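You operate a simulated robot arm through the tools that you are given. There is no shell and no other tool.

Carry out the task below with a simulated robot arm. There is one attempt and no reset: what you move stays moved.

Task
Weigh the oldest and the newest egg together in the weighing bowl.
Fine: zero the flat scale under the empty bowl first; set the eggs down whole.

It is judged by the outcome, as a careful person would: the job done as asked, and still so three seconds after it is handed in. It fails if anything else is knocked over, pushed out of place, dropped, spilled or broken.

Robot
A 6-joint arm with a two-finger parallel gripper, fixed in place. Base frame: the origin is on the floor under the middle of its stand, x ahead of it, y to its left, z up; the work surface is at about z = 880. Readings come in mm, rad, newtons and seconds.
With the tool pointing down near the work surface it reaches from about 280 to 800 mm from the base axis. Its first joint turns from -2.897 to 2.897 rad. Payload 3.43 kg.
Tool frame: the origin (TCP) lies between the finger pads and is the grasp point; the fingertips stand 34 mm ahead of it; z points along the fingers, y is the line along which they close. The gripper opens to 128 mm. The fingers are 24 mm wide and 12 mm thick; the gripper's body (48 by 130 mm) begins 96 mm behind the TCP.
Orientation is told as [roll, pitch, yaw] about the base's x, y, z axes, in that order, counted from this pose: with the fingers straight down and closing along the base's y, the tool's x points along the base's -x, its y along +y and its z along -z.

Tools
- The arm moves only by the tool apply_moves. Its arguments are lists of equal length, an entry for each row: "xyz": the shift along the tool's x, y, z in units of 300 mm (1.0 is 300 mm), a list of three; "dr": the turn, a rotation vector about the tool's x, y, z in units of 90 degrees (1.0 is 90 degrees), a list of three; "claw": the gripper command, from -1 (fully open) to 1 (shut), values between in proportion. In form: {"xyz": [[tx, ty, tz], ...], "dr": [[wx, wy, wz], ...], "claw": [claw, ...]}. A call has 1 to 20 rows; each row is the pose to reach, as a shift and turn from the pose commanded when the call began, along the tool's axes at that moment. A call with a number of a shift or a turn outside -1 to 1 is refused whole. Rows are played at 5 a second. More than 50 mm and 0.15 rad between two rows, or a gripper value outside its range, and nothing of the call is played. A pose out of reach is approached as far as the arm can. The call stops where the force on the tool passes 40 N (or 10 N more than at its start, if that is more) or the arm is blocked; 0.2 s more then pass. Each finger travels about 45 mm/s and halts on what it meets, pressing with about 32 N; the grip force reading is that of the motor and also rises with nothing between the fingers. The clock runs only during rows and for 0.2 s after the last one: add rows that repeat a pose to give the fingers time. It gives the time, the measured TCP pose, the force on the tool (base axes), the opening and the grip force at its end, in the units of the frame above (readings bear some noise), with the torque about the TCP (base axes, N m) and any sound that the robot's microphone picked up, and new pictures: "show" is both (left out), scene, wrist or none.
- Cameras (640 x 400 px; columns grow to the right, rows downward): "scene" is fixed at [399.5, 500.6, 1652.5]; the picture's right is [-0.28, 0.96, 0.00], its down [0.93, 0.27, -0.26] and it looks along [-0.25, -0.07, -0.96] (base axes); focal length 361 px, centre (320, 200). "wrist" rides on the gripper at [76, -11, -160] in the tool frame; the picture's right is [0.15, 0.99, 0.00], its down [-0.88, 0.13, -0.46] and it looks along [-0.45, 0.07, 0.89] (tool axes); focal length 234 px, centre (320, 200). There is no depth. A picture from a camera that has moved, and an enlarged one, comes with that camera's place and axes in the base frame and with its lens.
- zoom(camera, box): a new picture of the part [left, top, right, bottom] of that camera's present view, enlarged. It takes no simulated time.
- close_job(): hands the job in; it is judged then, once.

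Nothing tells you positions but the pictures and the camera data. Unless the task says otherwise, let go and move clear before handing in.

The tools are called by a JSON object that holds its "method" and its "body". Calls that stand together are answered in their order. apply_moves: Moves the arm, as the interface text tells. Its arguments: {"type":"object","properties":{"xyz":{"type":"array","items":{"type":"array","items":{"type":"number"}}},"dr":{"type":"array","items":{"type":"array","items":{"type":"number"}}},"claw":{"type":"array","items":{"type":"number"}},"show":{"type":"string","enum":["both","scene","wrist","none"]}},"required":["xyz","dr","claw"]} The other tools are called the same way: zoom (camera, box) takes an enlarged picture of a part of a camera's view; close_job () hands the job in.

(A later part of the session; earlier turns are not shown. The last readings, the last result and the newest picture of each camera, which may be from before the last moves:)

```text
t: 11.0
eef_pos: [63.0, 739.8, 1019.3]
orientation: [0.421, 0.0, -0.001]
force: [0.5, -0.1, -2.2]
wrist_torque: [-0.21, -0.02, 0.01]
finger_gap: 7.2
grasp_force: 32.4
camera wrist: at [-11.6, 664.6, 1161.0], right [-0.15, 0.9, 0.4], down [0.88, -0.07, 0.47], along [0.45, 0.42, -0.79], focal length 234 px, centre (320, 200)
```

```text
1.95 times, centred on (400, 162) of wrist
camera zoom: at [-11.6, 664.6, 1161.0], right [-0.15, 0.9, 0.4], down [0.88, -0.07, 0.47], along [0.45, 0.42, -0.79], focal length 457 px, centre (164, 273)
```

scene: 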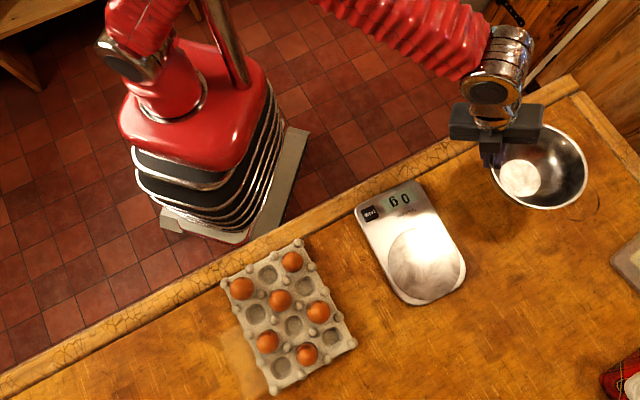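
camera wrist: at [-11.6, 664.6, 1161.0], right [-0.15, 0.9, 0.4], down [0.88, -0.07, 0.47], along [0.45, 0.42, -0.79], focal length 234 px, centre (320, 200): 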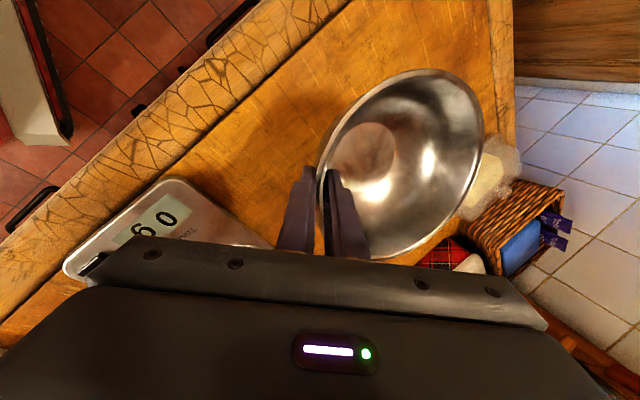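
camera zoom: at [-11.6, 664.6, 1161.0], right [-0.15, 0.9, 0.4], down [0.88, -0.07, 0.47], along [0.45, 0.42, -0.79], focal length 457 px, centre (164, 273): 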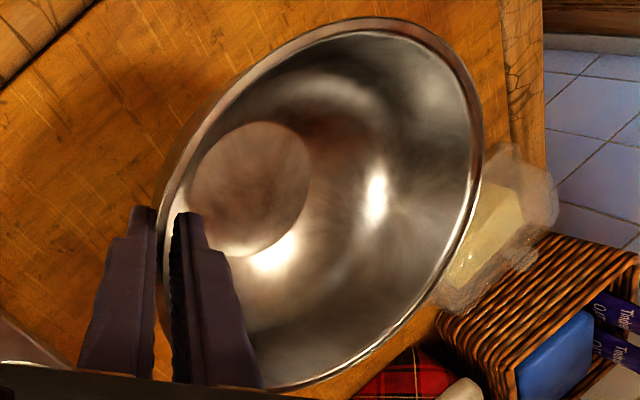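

The bowl's centre sits about 8 mm in −x and 93 mm in +y from the TCP. I'll carry it level over to the scale plate centre (about (275, 689)), keeping about 45 mm of clearance.

{"method": "apply_moves", "body": {"xyz": [[-0.0915, -0.0543, -0.0243], [-0.1829, -0.1086, -0.0485], [-0.2744, -0.1629, -0.0728], [-0.3658, -0.2172, -0.0971], [-0.4573, -0.2714, -0.1213], [-0.5488, -0.3257, -0.1456], [-0.6402, -0.38, -0.1698], [-0.7317, -0.4343, -0.1941], [-0.7317, -0.4343, -0.1941]], "dr": [[0.0036, 0, 0], [0.0072, 0, 0], [0.0107, 0, 0], [0.0143, 0, 0], [0.0179, 0, 0], [0.0215, 0, 0], [0.025, 0, 0], [0.0286, 0, 0], [0.0286, 0, 0]], "claw": [1, 1, 1, 1, 1, 1, 1, 1, 1]}}

{"method": "zoom", "body": {"camera": "scene", "box": [340, 150, 500, 310]}}

{"method": "zoom", "body": {"camera": "wrist", "box": [220, 60, 500, 260]}}

```text
t: 13.0
eef_pos: [280.8, 596.4, 1021.0]
orientation: [0.375, 0.001, 0.002]
force: [-0.5, 0.0, -2.8]
wrist_torque: [-0.2, -0.05, 0.01]
finger_gap: 7.3
grasp_force: 31.7
camera wrist: at [205.5, 527.8, 1164.7], right [-0.15, 0.92, 0.36], down [0.88, -0.05, 0.47], along [0.45, 0.39, -0.8], focal length 234 px, centre (320, 200)
```

scene: 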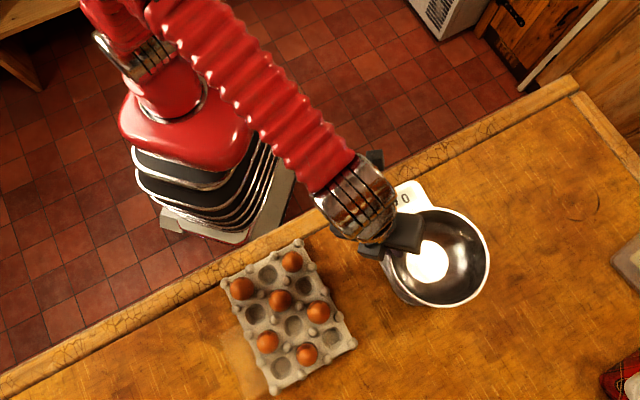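
wrist: 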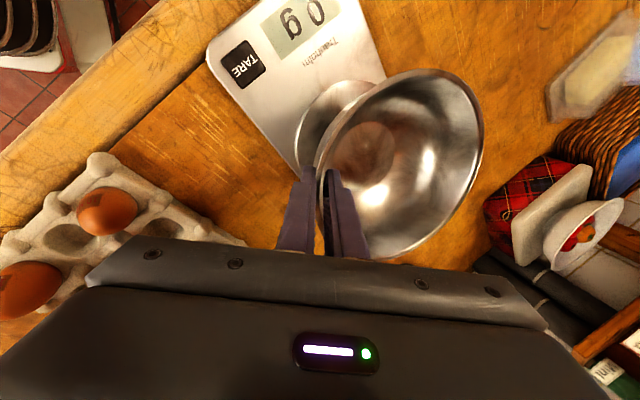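

```text
2.50 times, centred on (420, 230) of scene
camera zoom: at [399.5, 500.6, 1652.5], right [-0.28, 0.96, 0.0], down [0.93, 0.27, -0.26], along [-0.25, -0.07, -0.96], focal length 902 px, centre (70, 125)
```

zoom: 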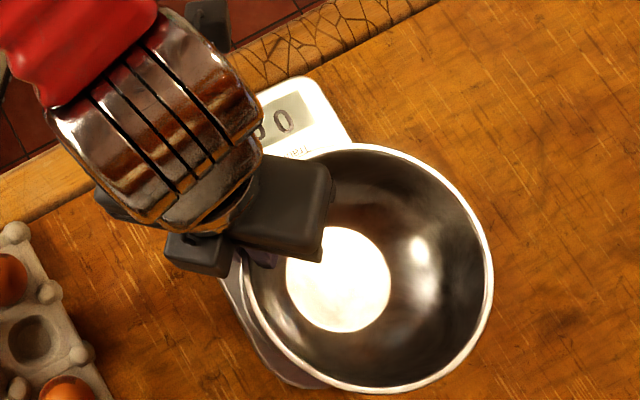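

```text
2.00 times, centred on (360, 160) of wrist
camera zoom: at [205.5, 527.8, 1164.7], right [-0.15, 0.92, 0.36], down [0.88, -0.05, 0.47], along [0.45, 0.39, -0.8], focal length 468 px, centre (240, 280)
```

zoom: 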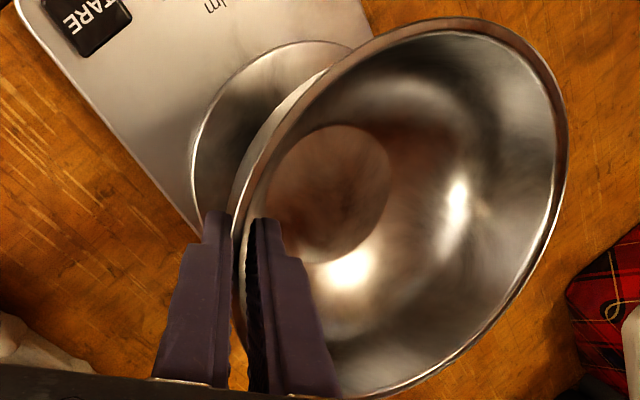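

The bowl is level and within about 5 mm of the plate centre. I'll lower most of the way with a small +y correction, then feel for contact.

{"method": "apply_moves", "body": {"xyz": [[0, -0.006, 0.0245], [0, -0.0121, 0.049], [0, -0.0182, 0.0734], [0, -0.0242, 0.0979], [0, -0.0242, 0.0979]], "dr": [[0, 0, 0], [0, 0, 0], [0, 0, 0], [0, 0, 0], [0, 0, 0]], "claw": [1, 1, 1, 1, 1]}}

{"method": "zoom", "body": {"camera": "wrist", "box": [180, 0, 500, 260]}}

```text
t: 14.2
eef_pos: [281.6, 600.7, 990.1]
orientation: [0.375, 0.0, 0.0]
force: [0.6, 0.1, -1.4]
wrist_torque: [-0.17, -0.02, 0.03]
finger_gap: 7.4
grasp_force: 31.9
camera wrist: at [206.3, 531.6, 1134.2], right [-0.15, 0.92, 0.36], down [0.88, -0.05, 0.47], along [0.45, 0.39, -0.8], focal length 234 px, centre (320, 200)
```

scene: 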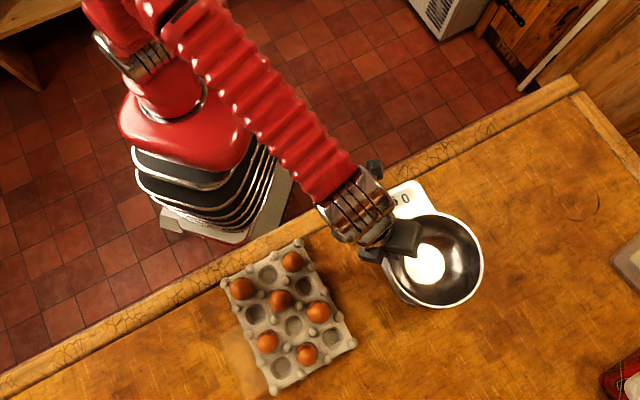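
wrist: 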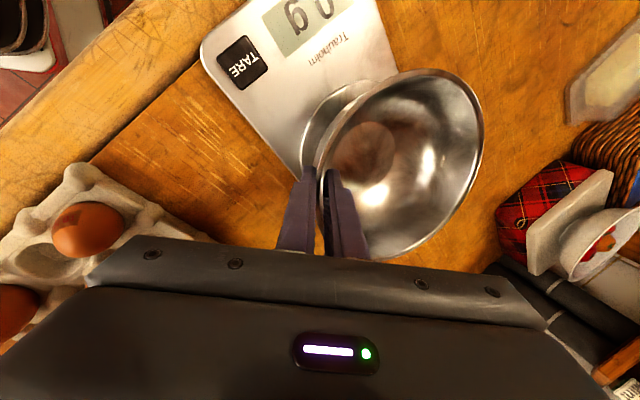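

```text
1.54 times, centred on (340, 130) of wrist
camera zoom: at [206.3, 531.6, 1134.2], right [-0.15, 0.92, 0.36], down [0.88, -0.05, 0.47], along [0.45, 0.39, -0.8], focal length 360 px, centre (289, 308)
```

zoom: 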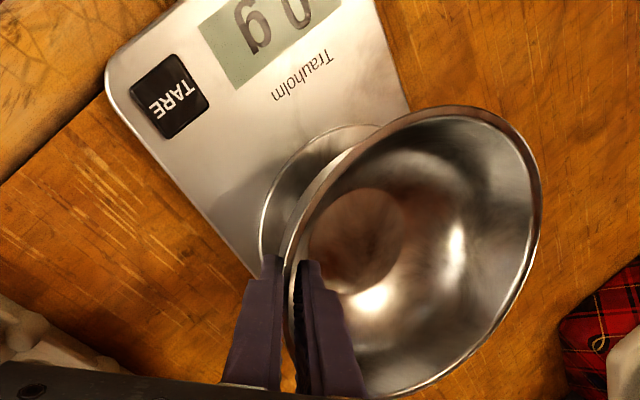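

The scale still reads 0 g and the bowl hovers just over it. I'll lower 8 mm more, watching the force and the display.

{"method": "apply_moves", "body": {"xyz": [[0, -0.0049, 0.0124], [0, -0.0098, 0.0248], [0, -0.0098, 0.0248]], "dr": [[0, 0, 0], [0, 0, 0], [0, 0, 0]], "claw": [1, 1, 1], "show": "none"}}

{"method": "zoom", "body": {"camera": "wrist", "box": [180, 0, 500, 260]}}

```text
t: 15.0
eef_pos: [282.3, 601.4, 983.1]
orientation: [0.375, 0.0, 0.0]
force: [0.4, -0.1, -2.5]
wrist_torque: [-0.21, -0.02, 0.03]
finger_gap: 7.3
grasp_force: 32.1
```

```text
1.54 times, centred on (340, 130) of wrist
camera zoom: at [206.8, 532.1, 1126.8], right [-0.15, 0.92, 0.36], down [0.88, -0.05, 0.47], along [0.45, 0.39, -0.8], focal length 360 px, centre (289, 308)
```

zoom: 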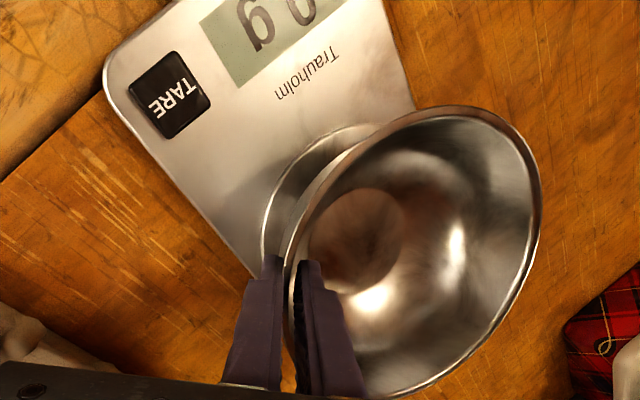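

Still free hanging (−2.5 N, 0 g). I'll lower in 2 mm steps to find contact.

{"method": "apply_moves", "body": {"xyz": [[0, -0.0024, 0.0062], [0, -0.0049, 0.0124], [0, -0.0049, 0.0124]], "dr": [[0, 0, 0], [0, 0, 0], [0, 0, 0]], "claw": [1, 1, 1], "show": "none"}}

{"method": "zoom", "body": {"camera": "wrist", "box": [180, 0, 500, 260]}}

```text
t: 15.8
eef_pos: [282.3, 600.6, 979.1]
orientation: [0.377, 0.0, -0.002]
force: [-1.1, -1.9, 7.1]
wrist_torque: [0.22, 0.39, 0.18]
finger_gap: 7.2
grasp_force: 32.3
```

```text
1.54 times, centred on (340, 130) of wrist
camera zoom: at [207.2, 531.7, 1123.7], right [-0.15, 0.92, 0.36], down [0.88, -0.05, 0.47], along [0.45, 0.39, -0.8], focal length 360 px, centre (289, 308)
```

zoom: 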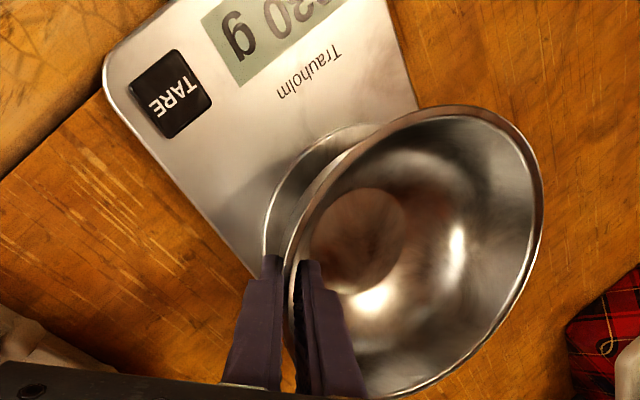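

The bowl has touched down and the scale shows a load. I'll ease up about 1 mm to relieve the pressing force, then open the fingers slowly.

{"method": "apply_moves", "body": {"xyz": [[0, 0.0012, -0.0031], [0, 0.0012, -0.0031], [0, 0.0012, -0.0031]], "dr": [[0, 0, 0], [0, 0, 0], [0, 0, 0]], "claw": [1, 1, 1], "show": "none"}}

{"method": "zoom", "body": {"camera": "wrist", "box": [180, 0, 500, 260]}}

```text
t: 16.6
eef_pos: [283.0, 601.1, 979.5]
orientation: [0.375, -0.002, 0.0]
force: [-1.5, 0.8, 1.7]
wrist_torque: [0.11, 0.18, 0.03]
finger_gap: 7.2
grasp_force: 32.6
```

```text
1.54 times, centred on (340, 130) of wrist
camera zoom: at [207.9, 531.7, 1123.9], right [-0.15, 0.92, 0.36], down [0.88, -0.05, 0.47], along [0.45, 0.39, -0.8], focal length 360 px, centre (289, 308)
```

zoom: 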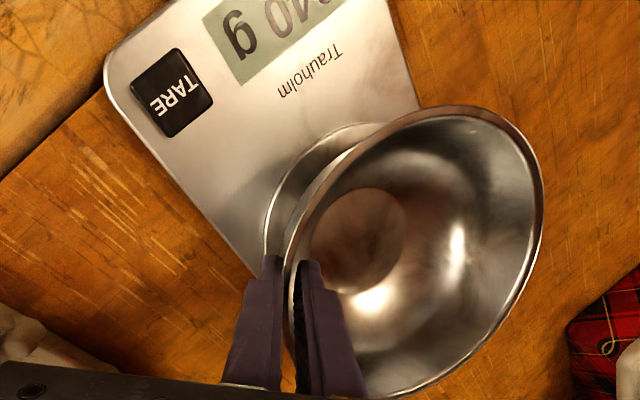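

The net force is nearly zero, so this is a good moment to let go. I'll open to about 40 mm in small steps.

{"method": "apply_moves", "body": {"xyz": [[0, 0, 0], [0, 0, 0], [0, 0, 0], [0, 0, 0], [0, 0, 0], [0, 0, 0], [0, 0, 0]], "dr": [[0, 0, 0], [0, 0, 0], [0, 0, 0], [0, 0, 0], [0, 0, 0], [0, 0, 0], [0, 0, 0]], "claw": [0.9, 0.85, 0.8, 0.7, 0.55, 0.4, 0.4]}}

{"method": "zoom", "body": {"camera": "wrist", "box": [180, 0, 500, 260]}}

{"method": "zoom", "body": {"camera": "scene", "box": [340, 150, 500, 310]}}

```text
t: 18.2
eef_pos: [283.7, 600.2, 978.4]
orientation: [0.375, 0.0, 0.0]
force: [-0.3, 0.3, -0.8]
wrist_torque: [0.02, -0.01, -0.02]
finger_gap: 38.5
grasp_force: 0.1
camera wrist: at [208.0, 531.7, 1124.1], right [-0.15, 0.92, 0.36], down [0.88, -0.05, 0.47], along [0.45, 0.39, -0.8], focal length 234 px, centre (320, 200)
```

scene: 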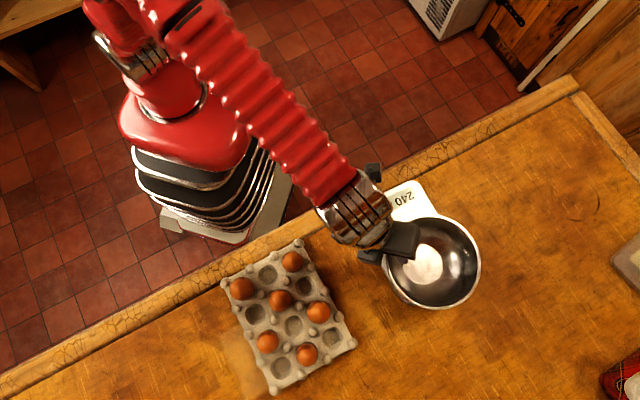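
wrist: 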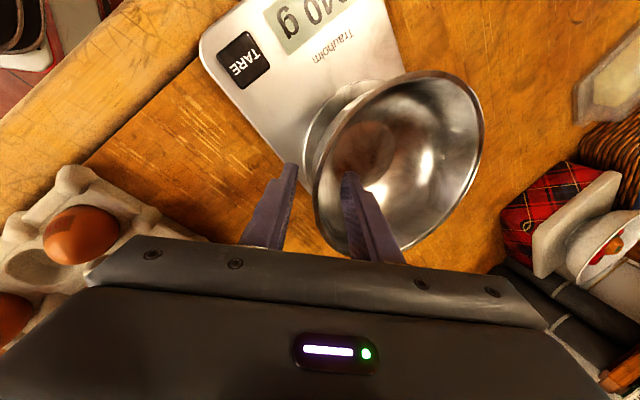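

```text
1.54 times, centred on (340, 130) of wrist
camera zoom: at [208.0, 531.7, 1124.1], right [-0.15, 0.92, 0.36], down [0.88, -0.05, 0.47], along [0.45, 0.39, -0.8], focal length 360 px, centre (289, 308)
```

zoom: 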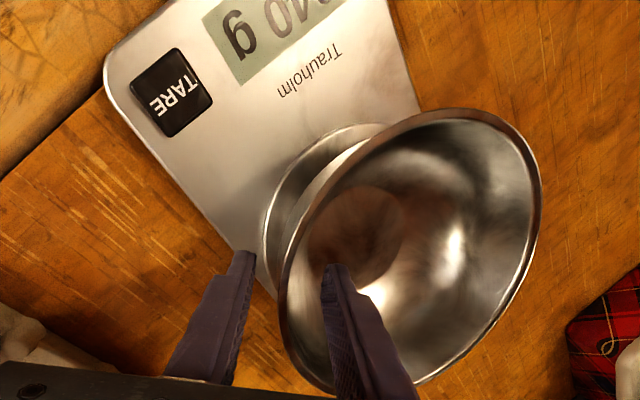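

```text
2.50 times, centred on (420, 230) of scene
camera zoom: at [399.5, 500.6, 1652.5], right [-0.28, 0.96, 0.0], down [0.93, 0.27, -0.26], along [-0.25, -0.07, -0.96], focal length 902 px, centre (70, 125)
```

zoom: 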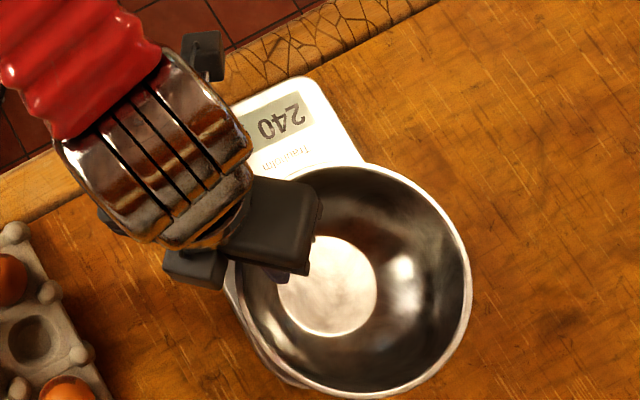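

The bowl is freely on the scale with a steady 240 g reading. I'll retract along the finger axis to clear the rim, then come back and press TARE.

{"method": "apply_moves", "body": {"xyz": [[0, 0, -0.05], [0, 0, -0.1], [0, 0, -0.2], [0, 0, -0.3]], "dr": [[0, 0, 0], [0, 0, 0], [0, 0, 0], [0, 0, 0]], "claw": [0.4, 0.4, 0.4, 0.4]}}

{"method": "zoom", "body": {"camera": "wrist", "box": [180, 0, 500, 260]}}

```text
t: 19.2
eef_pos: [280.7, 565.8, 1062.0]
orientation: [0.376, 0.0, 0.0]
force: [0.6, -0.2, -0.1]
wrist_torque: [0.05, 0.05, 0.0]
finger_gap: 38.3
grasp_force: 0.0
camera wrist: at [206.0, 497.4, 1206.7], right [-0.15, 0.92, 0.36], down [0.88, -0.05, 0.47], along [0.45, 0.39, -0.8], focal length 234 px, centre (320, 200)
```

scene: 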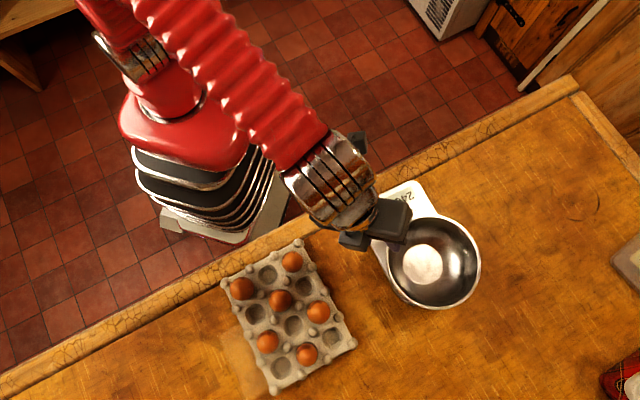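
wrist: 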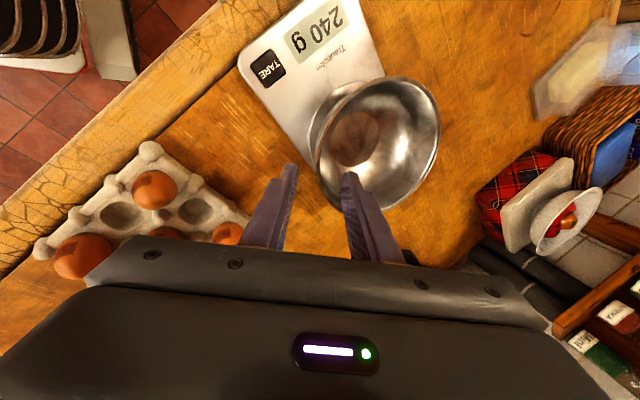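

```text
1.54 times, centred on (340, 130) of wrist
camera zoom: at [206.0, 497.4, 1206.7], right [-0.15, 0.92, 0.36], down [0.88, -0.05, 0.47], along [0.45, 0.39, -0.8], focal length 360 px, centre (289, 308)
```

zoom: 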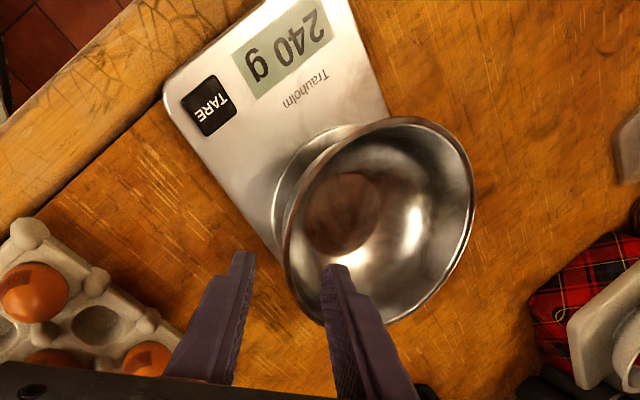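

The scale reads 240 g with the bowl on it, and TARE is at about (202, 555). I'll straighten the tool, close the fingers and move above the button.

{"method": "apply_moves", "body": {"xyz": [[0.068, -0.019, 0.022], [0.135, -0.038, 0.044], [0.203, -0.057, 0.067], [0.2707, -0.0766, 0.0891], [0.2707, -0.0766, 0.0891]], "dr": [[0.06, 0, 0], [0.12, 0, 0], [0.18, 0, 0], [0.2387, 0, 0], [0.2387, 0, 0]], "claw": [0.5, 0.7, 0.9, 1, 1], "show": "none"}}

{"method": "apply_moves", "body": {"xyz": [[0, 0, 0], [0, 0, 0], [0, 0, 0], [0, 0, 0], [0, 0, 0], [0, 0, 0], [0, 0, 0]], "dr": [[0, 0, -0.084], [0, 0, -0.167], [0, 0, -0.25], [0, 0, -0.333], [0, 0, -0.417], [0, 0, -0.5], [0, 0, -0.5]], "claw": [1, 1, 1, 1, 1, 1, 1]}}

{"method": "zoom", "body": {"camera": "wrist", "box": [200, 60, 460, 260]}}

{"method": "zoom", "body": {"camera": "scene", "box": [330, 150, 450, 270]}}

```text
t: 20.4
eef_pos: [202.5, 555.4, 1030.5]
orientation: [0.0, 0.0, -0.001]
force: [0.4, 0.6, 0.7]
wrist_torque: [0.02, -0.07, 0.05]
finger_gap: 0.0
grasp_force: 32.6
```

```text
t: 22.0
eef_pos: [201.4, 556.2, 1030.1]
orientation: [-0.001, 0.0, 0.787]
force: [0.3, 0.2, -0.3]
wrist_torque: [0.02, 0.01, 0.0]
finger_gap: 0.0
grasp_force: 32.2
camera wrist: at [156.8, 493.7, 1189.0], right [-0.8, 0.6, 0.0], down [0.53, 0.71, 0.46], along [0.27, 0.37, -0.89], focal length 234 px, centre (320, 200)
```

scene: 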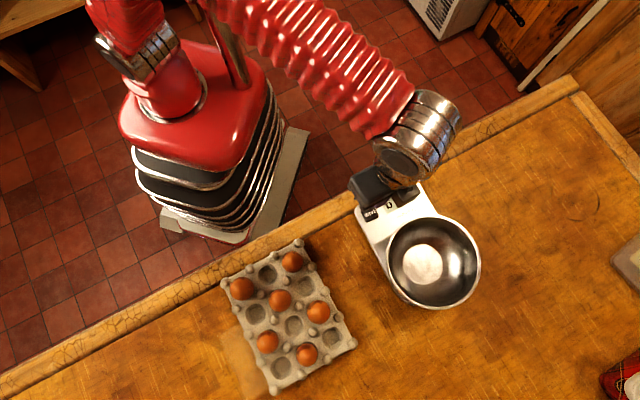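
wrist: 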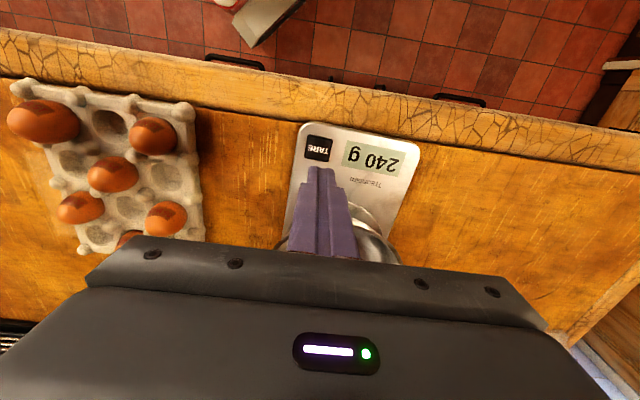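

```text
2.00 times, centred on (330, 160) of wrist
camera zoom: at [156.8, 493.7, 1189.0], right [-0.8, 0.6, 0.0], down [0.53, 0.71, 0.46], along [0.27, 0.37, -0.89], focal length 468 px, centre (300, 280)
```

zoom: 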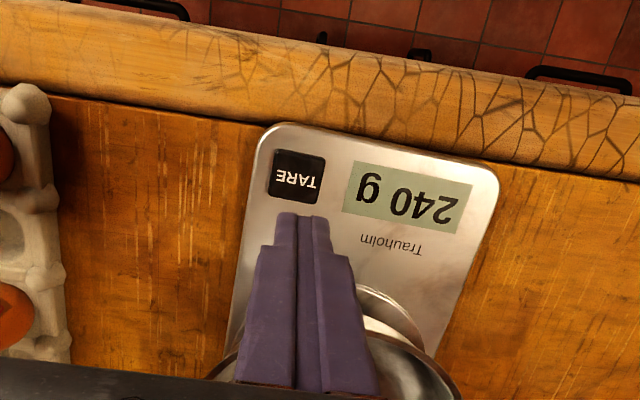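

```text
3.33 times, centred on (390, 210) of scene
camera zoom: at [399.5, 500.6, 1652.5], right [-0.28, 0.96, 0.0], down [0.93, 0.27, -0.26], along [-0.25, -0.07, -0.96], focal length 1202 px, centre (87, 167)
```

zoom: 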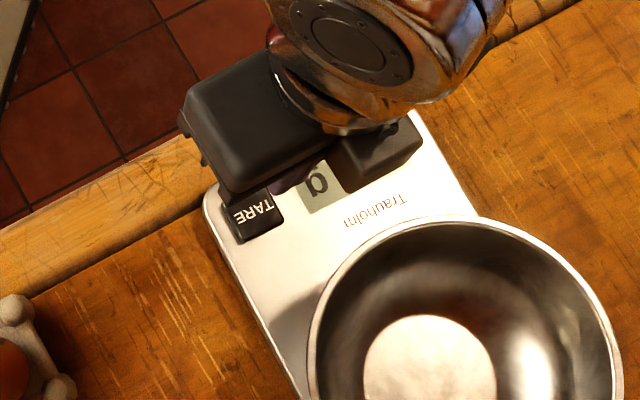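

The closed fingertips are above the TARE key, and their footprint fits on it. I'll descend to about 10 mm above it and check.

{"method": "apply_moves", "body": {"xyz": [[0, 0, 0.095], [0, 0, 0.19], [0, 0, 0.275], [0, 0, 0.275]], "dr": [[0, 0, 0], [0, 0, 0], [0, 0, 0], [0, 0, 0]], "claw": [1, 1, 1, 1]}}

{"method": "zoom", "body": {"camera": "wrist", "box": [200, 60, 460, 260]}}

{"method": "zoom", "body": {"camera": "scene", "box": [330, 150, 450, 270]}}

```text
t: 23.0
eef_pos: [201.6, 557.5, 945.2]
orientation: [0.003, -0.001, 0.785]
force: [-0.1, 0.2, -0.1]
wrist_torque: [-0.01, 0.0, 0.01]
finger_gap: 0.0
grasp_force: 31.8
camera wrist: at [156.3, 496.1, 1104.7], right [-0.8, 0.6, 0.0], down [0.53, 0.71, 0.46], along [0.27, 0.37, -0.89], focal length 234 px, centre (320, 200)
```

scene: 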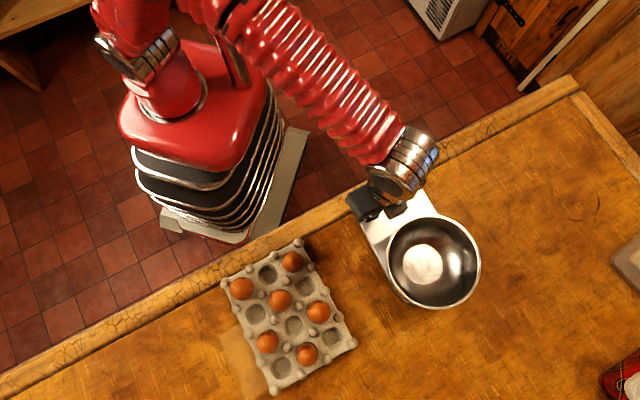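
wrist: 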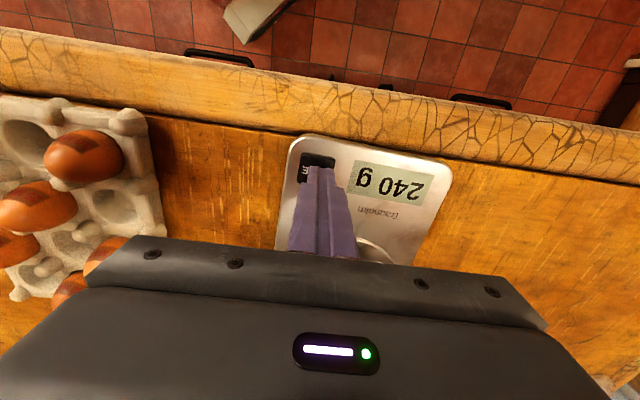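

```text
2.00 times, centred on (330, 160) of wrist
camera zoom: at [156.3, 496.1, 1104.7], right [-0.8, 0.6, 0.0], down [0.53, 0.71, 0.46], along [0.27, 0.37, -0.89], focal length 468 px, centre (300, 280)
```

zoom: 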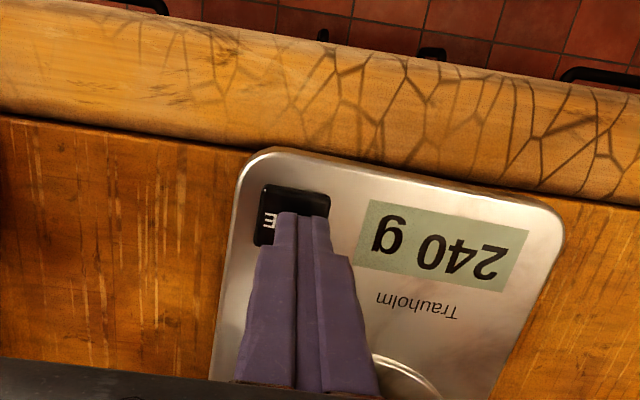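

```text
3.33 times, centred on (390, 210) of scene
camera zoom: at [399.5, 500.6, 1652.5], right [-0.28, 0.96, 0.0], down [0.93, 0.27, -0.26], along [-0.25, -0.07, -0.96], focal length 1202 px, centre (87, 167)
```

zoom: 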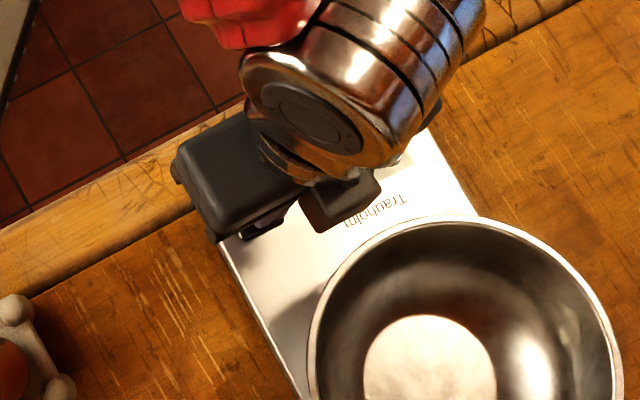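

The fingertips are centred over the key within about 3 mm. I'll shift slightly and descend in small steps, watching the force, sound and display.

{"method": "apply_moves", "body": {"xyz": [[0.006, -0.006, 0.01], [0.006, -0.006, 0.02], [0.006, -0.006, 0.02]], "dr": [[0, 0, 0], [0, 0, 0], [0, 0, 0]], "claw": [1, 1, 1], "show": "none"}}

{"method": "zoom", "body": {"camera": "wrist", "box": [250, 100, 450, 240]}}

```text
t: 23.8
eef_pos: [200.7, 554.0, 939.8]
orientation: [0.0, 0.0, 0.783]
force: [0.1, 0.3, -0.6]
wrist_torque: [0.0, -0.03, -0.01]
finger_gap: 0.1
grasp_force: 31.9
```

```text
2.86 times, centred on (350, 170) of wrist
camera zoom: at [156.3, 493.3, 1099.9], right [-0.8, 0.6, 0.0], down [0.53, 0.71, 0.46], along [0.27, 0.37, -0.89], focal length 669 px, centre (234, 286)
```

zoom: 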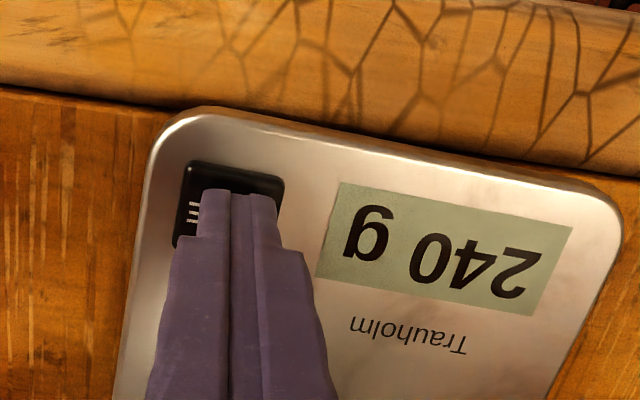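

Tips are just above the key with no contact yet. Continuing down in 1.5 mm steps.

{"method": "apply_moves", "body": {"xyz": [[0, 0, 0.005], [0, 0, 0.01], [0, 0, 0.01]], "dr": [[0, 0, 0], [0, 0, 0], [0, 0, 0]], "claw": [1, 1, 1], "show": "none"}}

{"method": "zoom", "body": {"camera": "wrist", "box": [250, 100, 450, 240]}}

```text
t: 24.6
eef_pos: [200.9, 553.9, 939.8]
orientation: [0.001, 0.0, 0.785]
force: [0.0, 0.2, 0.7]
wrist_torque: [-0.06, -0.01, 0.02]
finger_gap: 0.0
grasp_force: 32.4
```

```text
2.86 times, centred on (350, 170) of wrist
camera zoom: at [156.3, 493.2, 1097.8], right [-0.8, 0.6, 0.0], down [0.53, 0.71, 0.46], along [0.27, 0.37, -0.89], focal length 669 px, centre (234, 286)
```

zoom: 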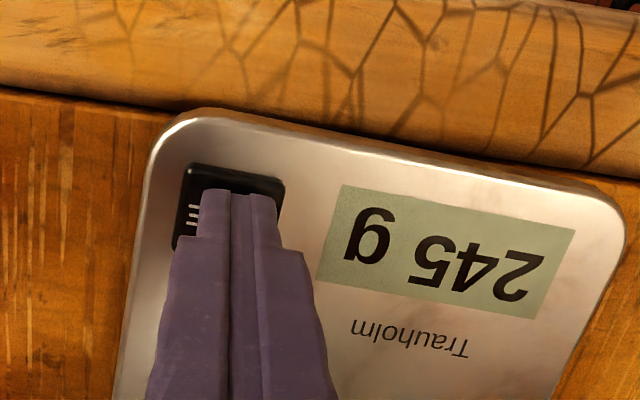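

The display flickered to 245 g, so contact is close. I'll press in 1 mm steps.

{"method": "apply_moves", "body": {"xyz": [[0, 0, 0.0035], [0, 0, 0.007], [0, 0, 0.007]], "dr": [[0, 0, 0], [0, 0, 0], [0, 0, 0]], "claw": [1, 1, 1], "show": "none"}}

{"method": "zoom", "body": {"camera": "wrist", "box": [250, 100, 450, 240]}}

```text
t: 25.4
eef_pos: [200.9, 553.2, 936.0]
orientation: [0.002, -0.001, 0.786]
force: [0.0, 1.3, 1.8]
wrist_torque: [0.02, 0.03, -0.04]
finger_gap: 0.0
grasp_force: 32.2
heard: click
```

```text
2.86 times, centred on (350, 170) of wrist
camera zoom: at [156.4, 492.2, 1095.2], right [-0.8, 0.6, 0.0], down [0.53, 0.71, 0.46], along [0.27, 0.37, -0.89], focal length 669 px, centre (234, 286)
```

zoom: 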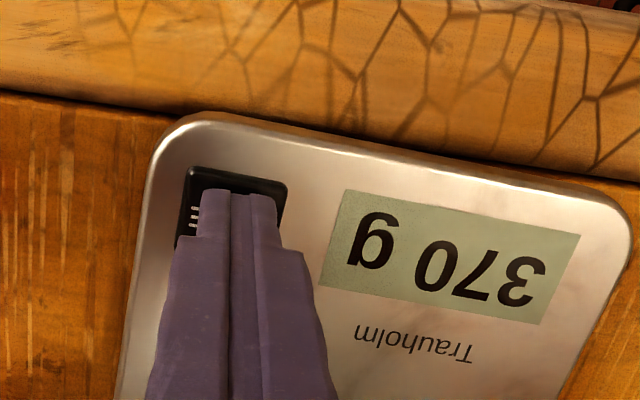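

I heard a click, and the press load shows on the display. I'll lift off gently and see what the scale settles to.

{"method": "apply_moves", "body": {"xyz": [[0, 0, -0.01], [0, 0, -0.04], [0, 0, -0.07], [0, 0, -0.07], [0, 0, -0.07], [0, 0, -0.07]], "dr": [[0, 0, 0], [0, 0, 0], [0, 0, 0], [0, 0, 0], [0, 0, 0], [0, 0, 0]], "claw": [1, 1, 1, 1, 1, 1], "show": "none"}}

{"method": "zoom", "body": {"camera": "wrist", "box": [250, 100, 450, 240]}}

```text
t: 26.8
eef_pos: [203.7, 552.7, 957.1]
orientation: [0.002, 0.001, 0.787]
force: [-0.2, 0.1, 0.2]
wrist_torque: [0.0, -0.01, 0.0]
finger_gap: 0.1
grasp_force: 31.5
```

```text
2.86 times, centred on (350, 170) of wrist
camera zoom: at [157.5, 491.8, 1116.9], right [-0.8, 0.6, 0.0], down [0.53, 0.71, 0.46], along [0.27, 0.37, -0.89], focal length 669 px, centre (234, 286)
```

zoom: 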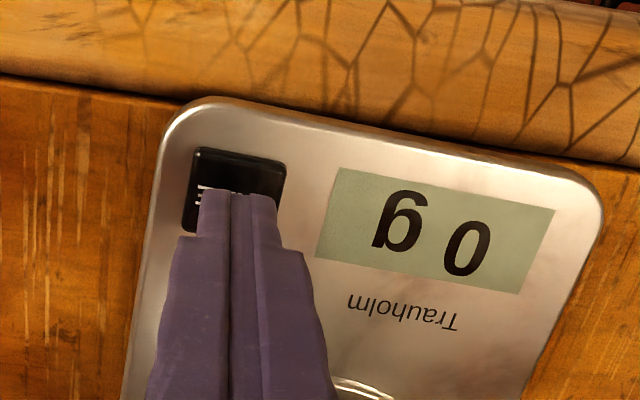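

The scale now reads 0 g under the empty bowl, so the tare worked. From here the wrist camera sees the tray obliquely, so I'll zoom to judge the tray and egg heights.

{"method": "zoom", "body": {"camera": "wrist", "box": [0, 80, 170, 300]}}

{"method": "zoom", "body": {"camera": "scene", "box": [215, 235, 365, 395]}}

```text
1.82 times, centred on (85, 190) of wrist
camera zoom: at [157.5, 491.8, 1116.9], right [-0.8, 0.6, 0.0], down [0.53, 0.71, 0.46], along [0.27, 0.37, -0.89], focal length 426 px, centre (747, 218)
```

zoom: 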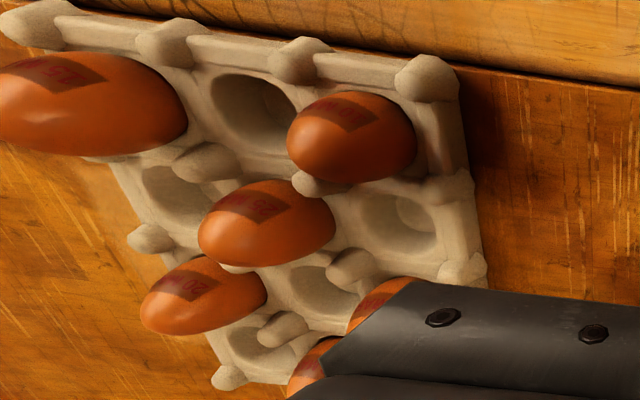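

```text
2.50 times, centred on (290, 315) of scene
camera zoom: at [399.5, 500.6, 1652.5], right [-0.28, 0.96, 0.0], down [0.93, 0.27, -0.26], along [-0.25, -0.07, -0.96], focal length 902 px, centre (395, -88)
```

zoom: 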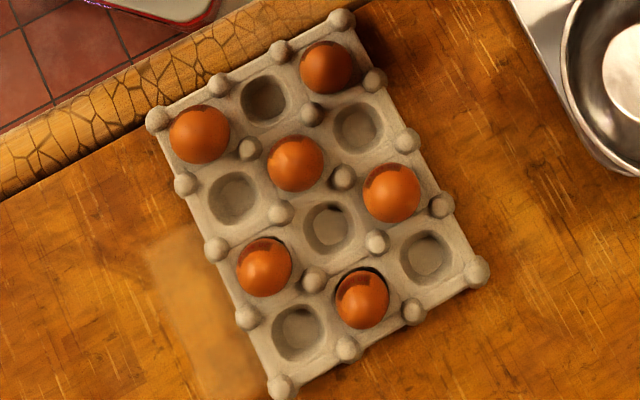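

The eggs stand upright, with centres near z≈908 and the tray posts topping out around z≈905, so tips at about z≈901 between the posts should clear. Next I'll go above egg D (05 MAR) at (428.6, 508.1) with the fingers about 62 mm apart, closing along the tray's own axis.

{"method": "apply_moves", "body": {"xyz": [[0, 0, -0.14], [0, 0, -0.28], [0, 0, -0.409], [-0.0713, -0.1065, -0.409], [-0.1425, -0.2131, -0.409], [-0.2138, -0.3196, -0.409], [-0.2851, -0.4261, -0.409], [-0.3563, -0.5327, -0.409], [-0.4276, -0.6392, -0.409], [-0.4276, -0.6392, -0.409]], "dr": [[0, 0, 0], [0, 0, 0], [0, 0, 0], [0, 0, 0], [0, 0, 0], [0, 0, 0], [0, 0, 0], [0, 0, 0], [0, 0, 0], [0, 0, 0]], "claw": [1, 1, 0.8, 0.6, 0.4, 0.2, 0.03, 0.03, 0.03, 0.03]}}

{"method": "zoom", "body": {"camera": "wrist", "box": [210, 100, 450, 260]}}

{"method": "zoom", "body": {"camera": "scene", "box": [240, 220, 400, 380]}}

```text
t: 29.0
eef_pos: [429.4, 505.8, 1081.7]
orientation: [0.002, -0.001, 0.785]
force: [-0.6, -0.4, -0.2]
wrist_torque: [0.01, -0.01, -0.02]
finger_gap: 62.2
grasp_force: 0.0
camera wrist: at [383.7, 443.8, 1240.7], right [-0.8, 0.6, 0.0], down [0.53, 0.71, 0.46], along [0.27, 0.37, -0.89], focal length 234 px, centre (320, 200)
```

scene: 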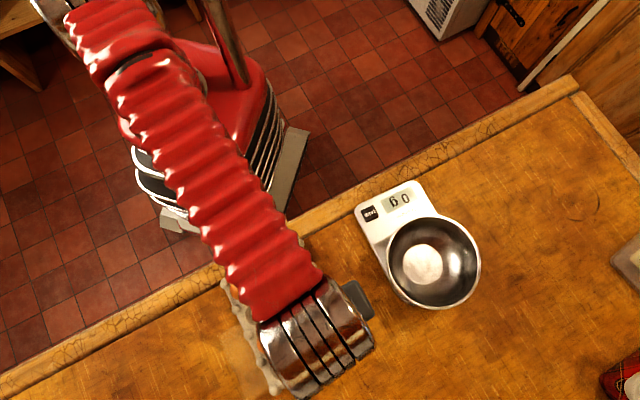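
wrist: 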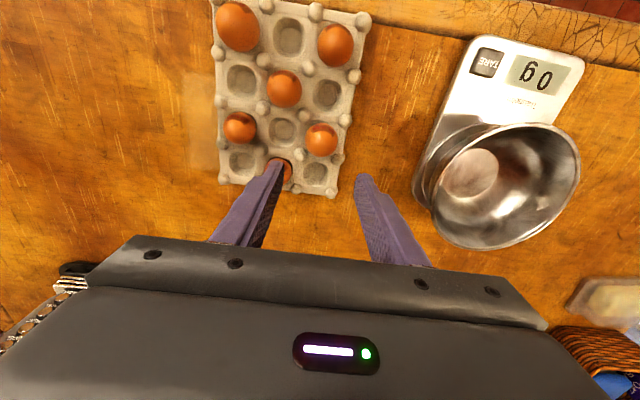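

```text
2.50 times, centred on (330, 180) of wrist
camera zoom: at [383.7, 443.8, 1240.7], right [-0.8, 0.6, 0.0], down [0.53, 0.71, 0.46], along [0.27, 0.37, -0.89], focal length 585 px, centre (295, 250)
```

zoom: 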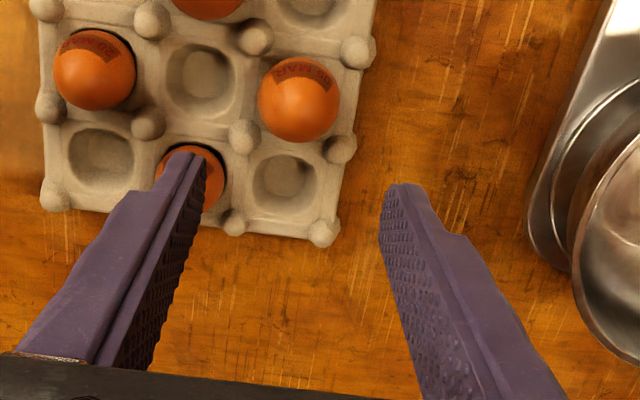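

```text
2.50 times, centred on (320, 300) of scene
camera zoom: at [399.5, 500.6, 1652.5], right [-0.28, 0.96, 0.0], down [0.93, 0.27, -0.26], along [-0.25, -0.07, -0.96], focal length 902 px, centre (320, -50)
```

zoom: 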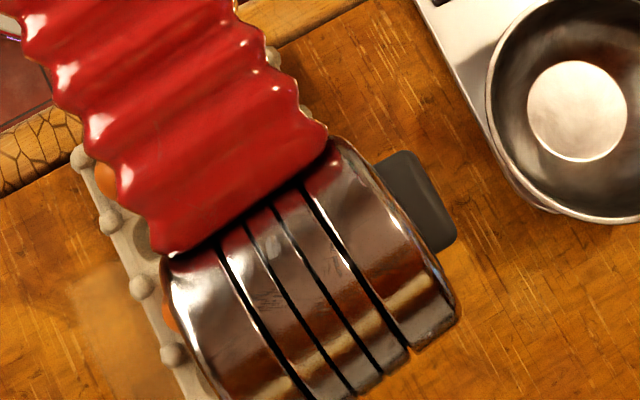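

Egg D (05 MAR) is between and below the fingers, near centre. I'll descend partway and re-check the alignment.

{"method": "apply_moves", "body": {"xyz": [[0.005, 0.0035, 0.08], [0.005, 0.0035, 0.17], [0.005, 0.0035, 0.25], [0.005, 0.0035, 0.25]], "dr": [[0, 0, 0], [0, 0, 0], [0, 0, 0], [0, 0, 0]], "claw": [0.03, 0.03, 0.03, 0.03], "show": "wrist"}}

{"method": "zoom", "body": {"camera": "wrist", "box": [220, 90, 420, 260]}}

```text
t: 30.0
eef_pos: [425.4, 505.6, 1006.6]
orientation: [0.001, 0.0, 0.784]
force: [0.1, 0.2, -0.6]
wrist_torque: [0.0, 0.01, 0.0]
finger_gap: 62.1
grasp_force: 0.1
camera wrist: at [380.4, 444.3, 1165.3], right [-0.8, 0.6, 0.0], down [0.53, 0.71, 0.46], along [0.27, 0.37, -0.89], focal length 234 px, centre (320, 200)
```

wrist: 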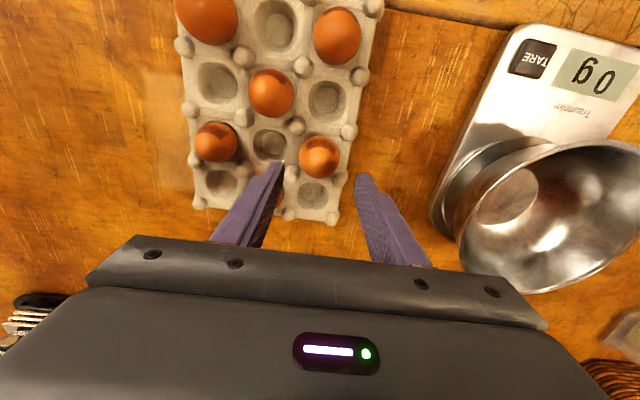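

```text
2.35 times, centred on (320, 175) of wrist
camera zoom: at [380.4, 444.3, 1165.3], right [-0.8, 0.6, 0.0], down [0.53, 0.71, 0.46], along [0.27, 0.37, -0.89], focal length 551 px, centre (320, 259)
```

zoom: 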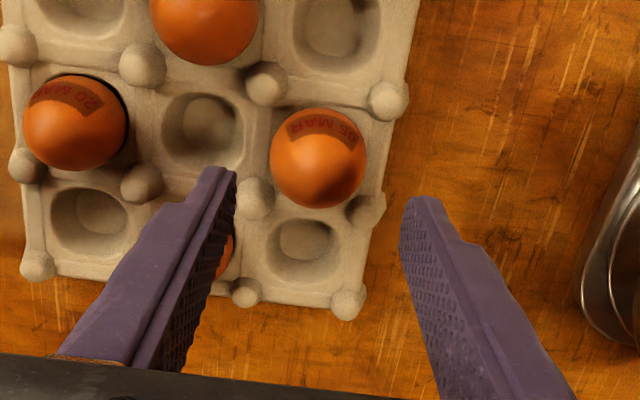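

Egg D is centred between the fingers and the closing line matches the tray axis. I'll descend so the tips reach just below the egg's middle, pausing once.

{"method": "apply_moves", "body": {"xyz": [[0, 0, 0.07], [0, 0, 0.14], [0, 0, 0.18], [0, 0, 0.21], [0, 0, 0.21]], "dr": [[0, 0, 0], [0, 0, 0], [0, 0, 0], [0, 0, 0], [0, 0, 0]], "claw": [0.03, 0.03, 0.03, 0.03, 0.03]}}

{"method": "zoom", "body": {"camera": "wrist", "box": [220, 90, 420, 260]}}

{"method": "zoom", "body": {"camera": "scene", "box": [240, 240, 400, 380]}}

```text
t: 31.2
eef_pos: [426.6, 508.8, 942.7]
orientation: [0.004, 0.001, 0.786]
force: [-0.1, -0.3, 0.0]
wrist_torque: [0.01, -0.01, 0.0]
finger_gap: 62.2
grasp_force: 0.2
camera wrist: at [381.2, 447.0, 1100.8], right [-0.8, 0.6, 0.0], down [0.53, 0.71, 0.46], along [0.27, 0.37, -0.89], focal length 234 px, centre (320, 200)
```

scene: 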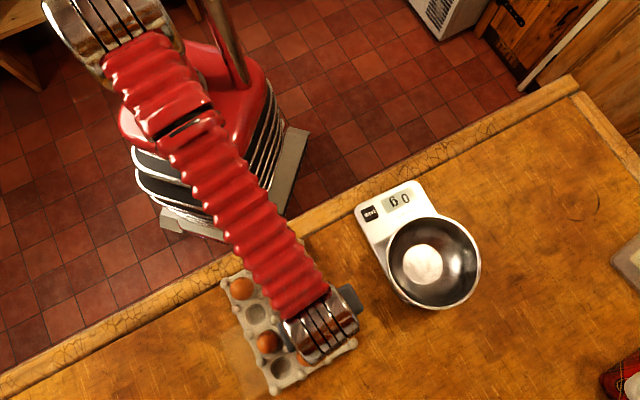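
wrist: 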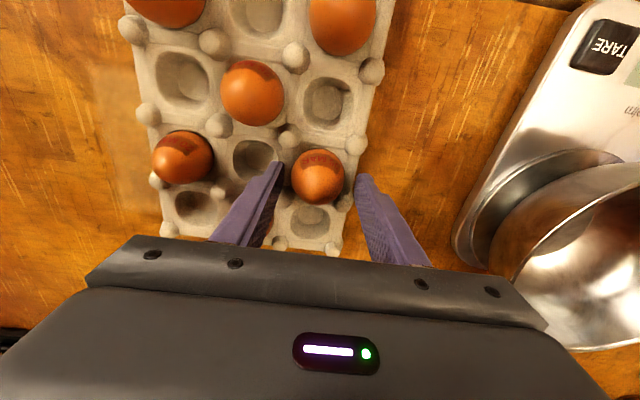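

```text
2.35 times, centred on (320, 175) of wrist
camera zoom: at [381.2, 447.0, 1100.8], right [-0.8, 0.6, 0.0], down [0.53, 0.71, 0.46], along [0.27, 0.37, -0.89], focal length 551 px, centre (320, 259)
```

zoom: 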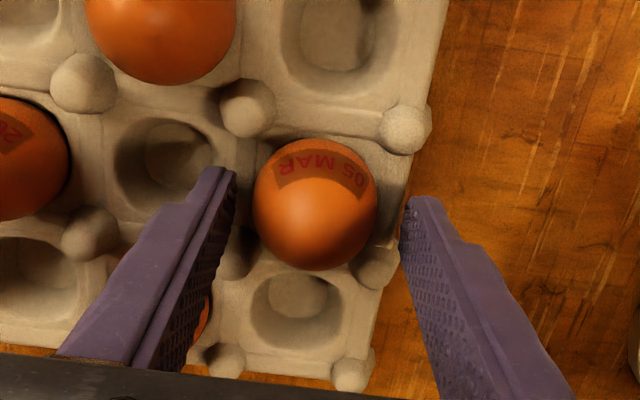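

```text
2.86 times, centred on (320, 310) of scene
camera zoom: at [399.5, 500.6, 1652.5], right [-0.28, 0.96, 0.0], down [0.93, 0.27, -0.26], along [-0.25, -0.07, -0.96], focal length 1030 px, centre (320, -114)
```

zoom: 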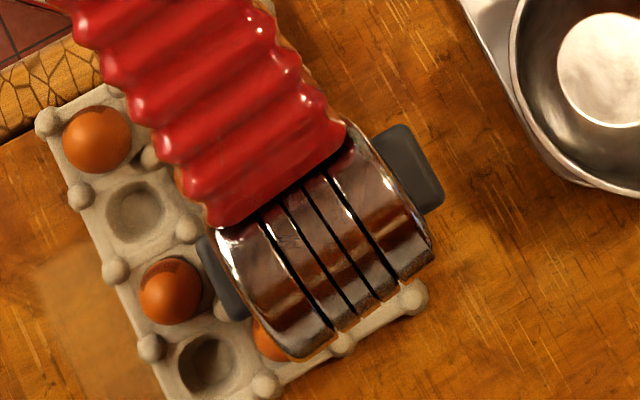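

Everything lines up: the tips sit between the posts either side of egg D. I'll go 7 mm lower, then close gradually to find the egg's width and the lightest firm grip.

{"method": "apply_moves", "body": {"xyz": [[0, 0, 0.012], [0, 0, 0.024], [0, 0, 0.024], [0, 0, 0.024], [0, 0, 0.024]], "dr": [[0, 0, 0], [0, 0, 0], [0, 0, 0], [0, 0, 0], [0, 0, 0]], "claw": [0.03, 0.03, 0.1, 0.2, 0.22], "show": "wrist"}}

{"method": "zoom", "body": {"camera": "wrist", "box": [220, 90, 420, 260]}}

```text
t: 32.4
eef_pos: [426.4, 509.0, 936.6]
orientation: [0.001, -0.003, 0.787]
force: [0.6, -2.4, 30.2]
wrist_torque: [-0.72, -0.47, 0.0]
finger_gap: 61.7
grasp_force: 10.6
camera wrist: at [381.1, 446.5, 1095.3], right [-0.8, 0.6, 0.0], down [0.53, 0.71, 0.46], along [0.27, 0.37, -0.89], focal length 234 px, centre (320, 200)
```

wrist: 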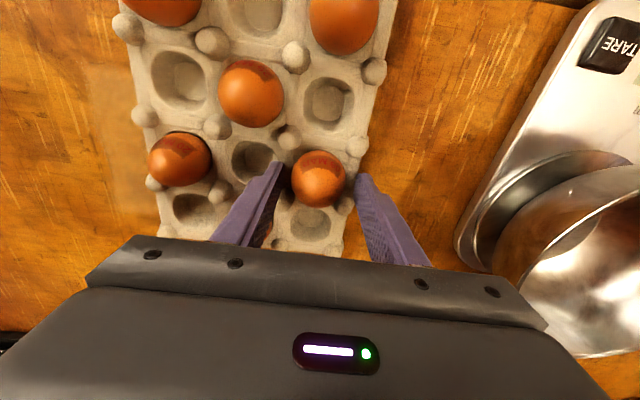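

```text
2.35 times, centred on (320, 175) of wrist
camera zoom: at [381.1, 446.5, 1095.3], right [-0.8, 0.6, 0.0], down [0.53, 0.71, 0.46], along [0.27, 0.37, -0.89], focal length 551 px, centre (320, 259)
```

zoom: 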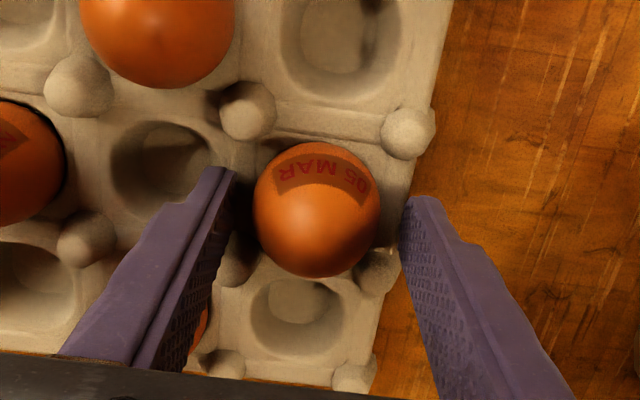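

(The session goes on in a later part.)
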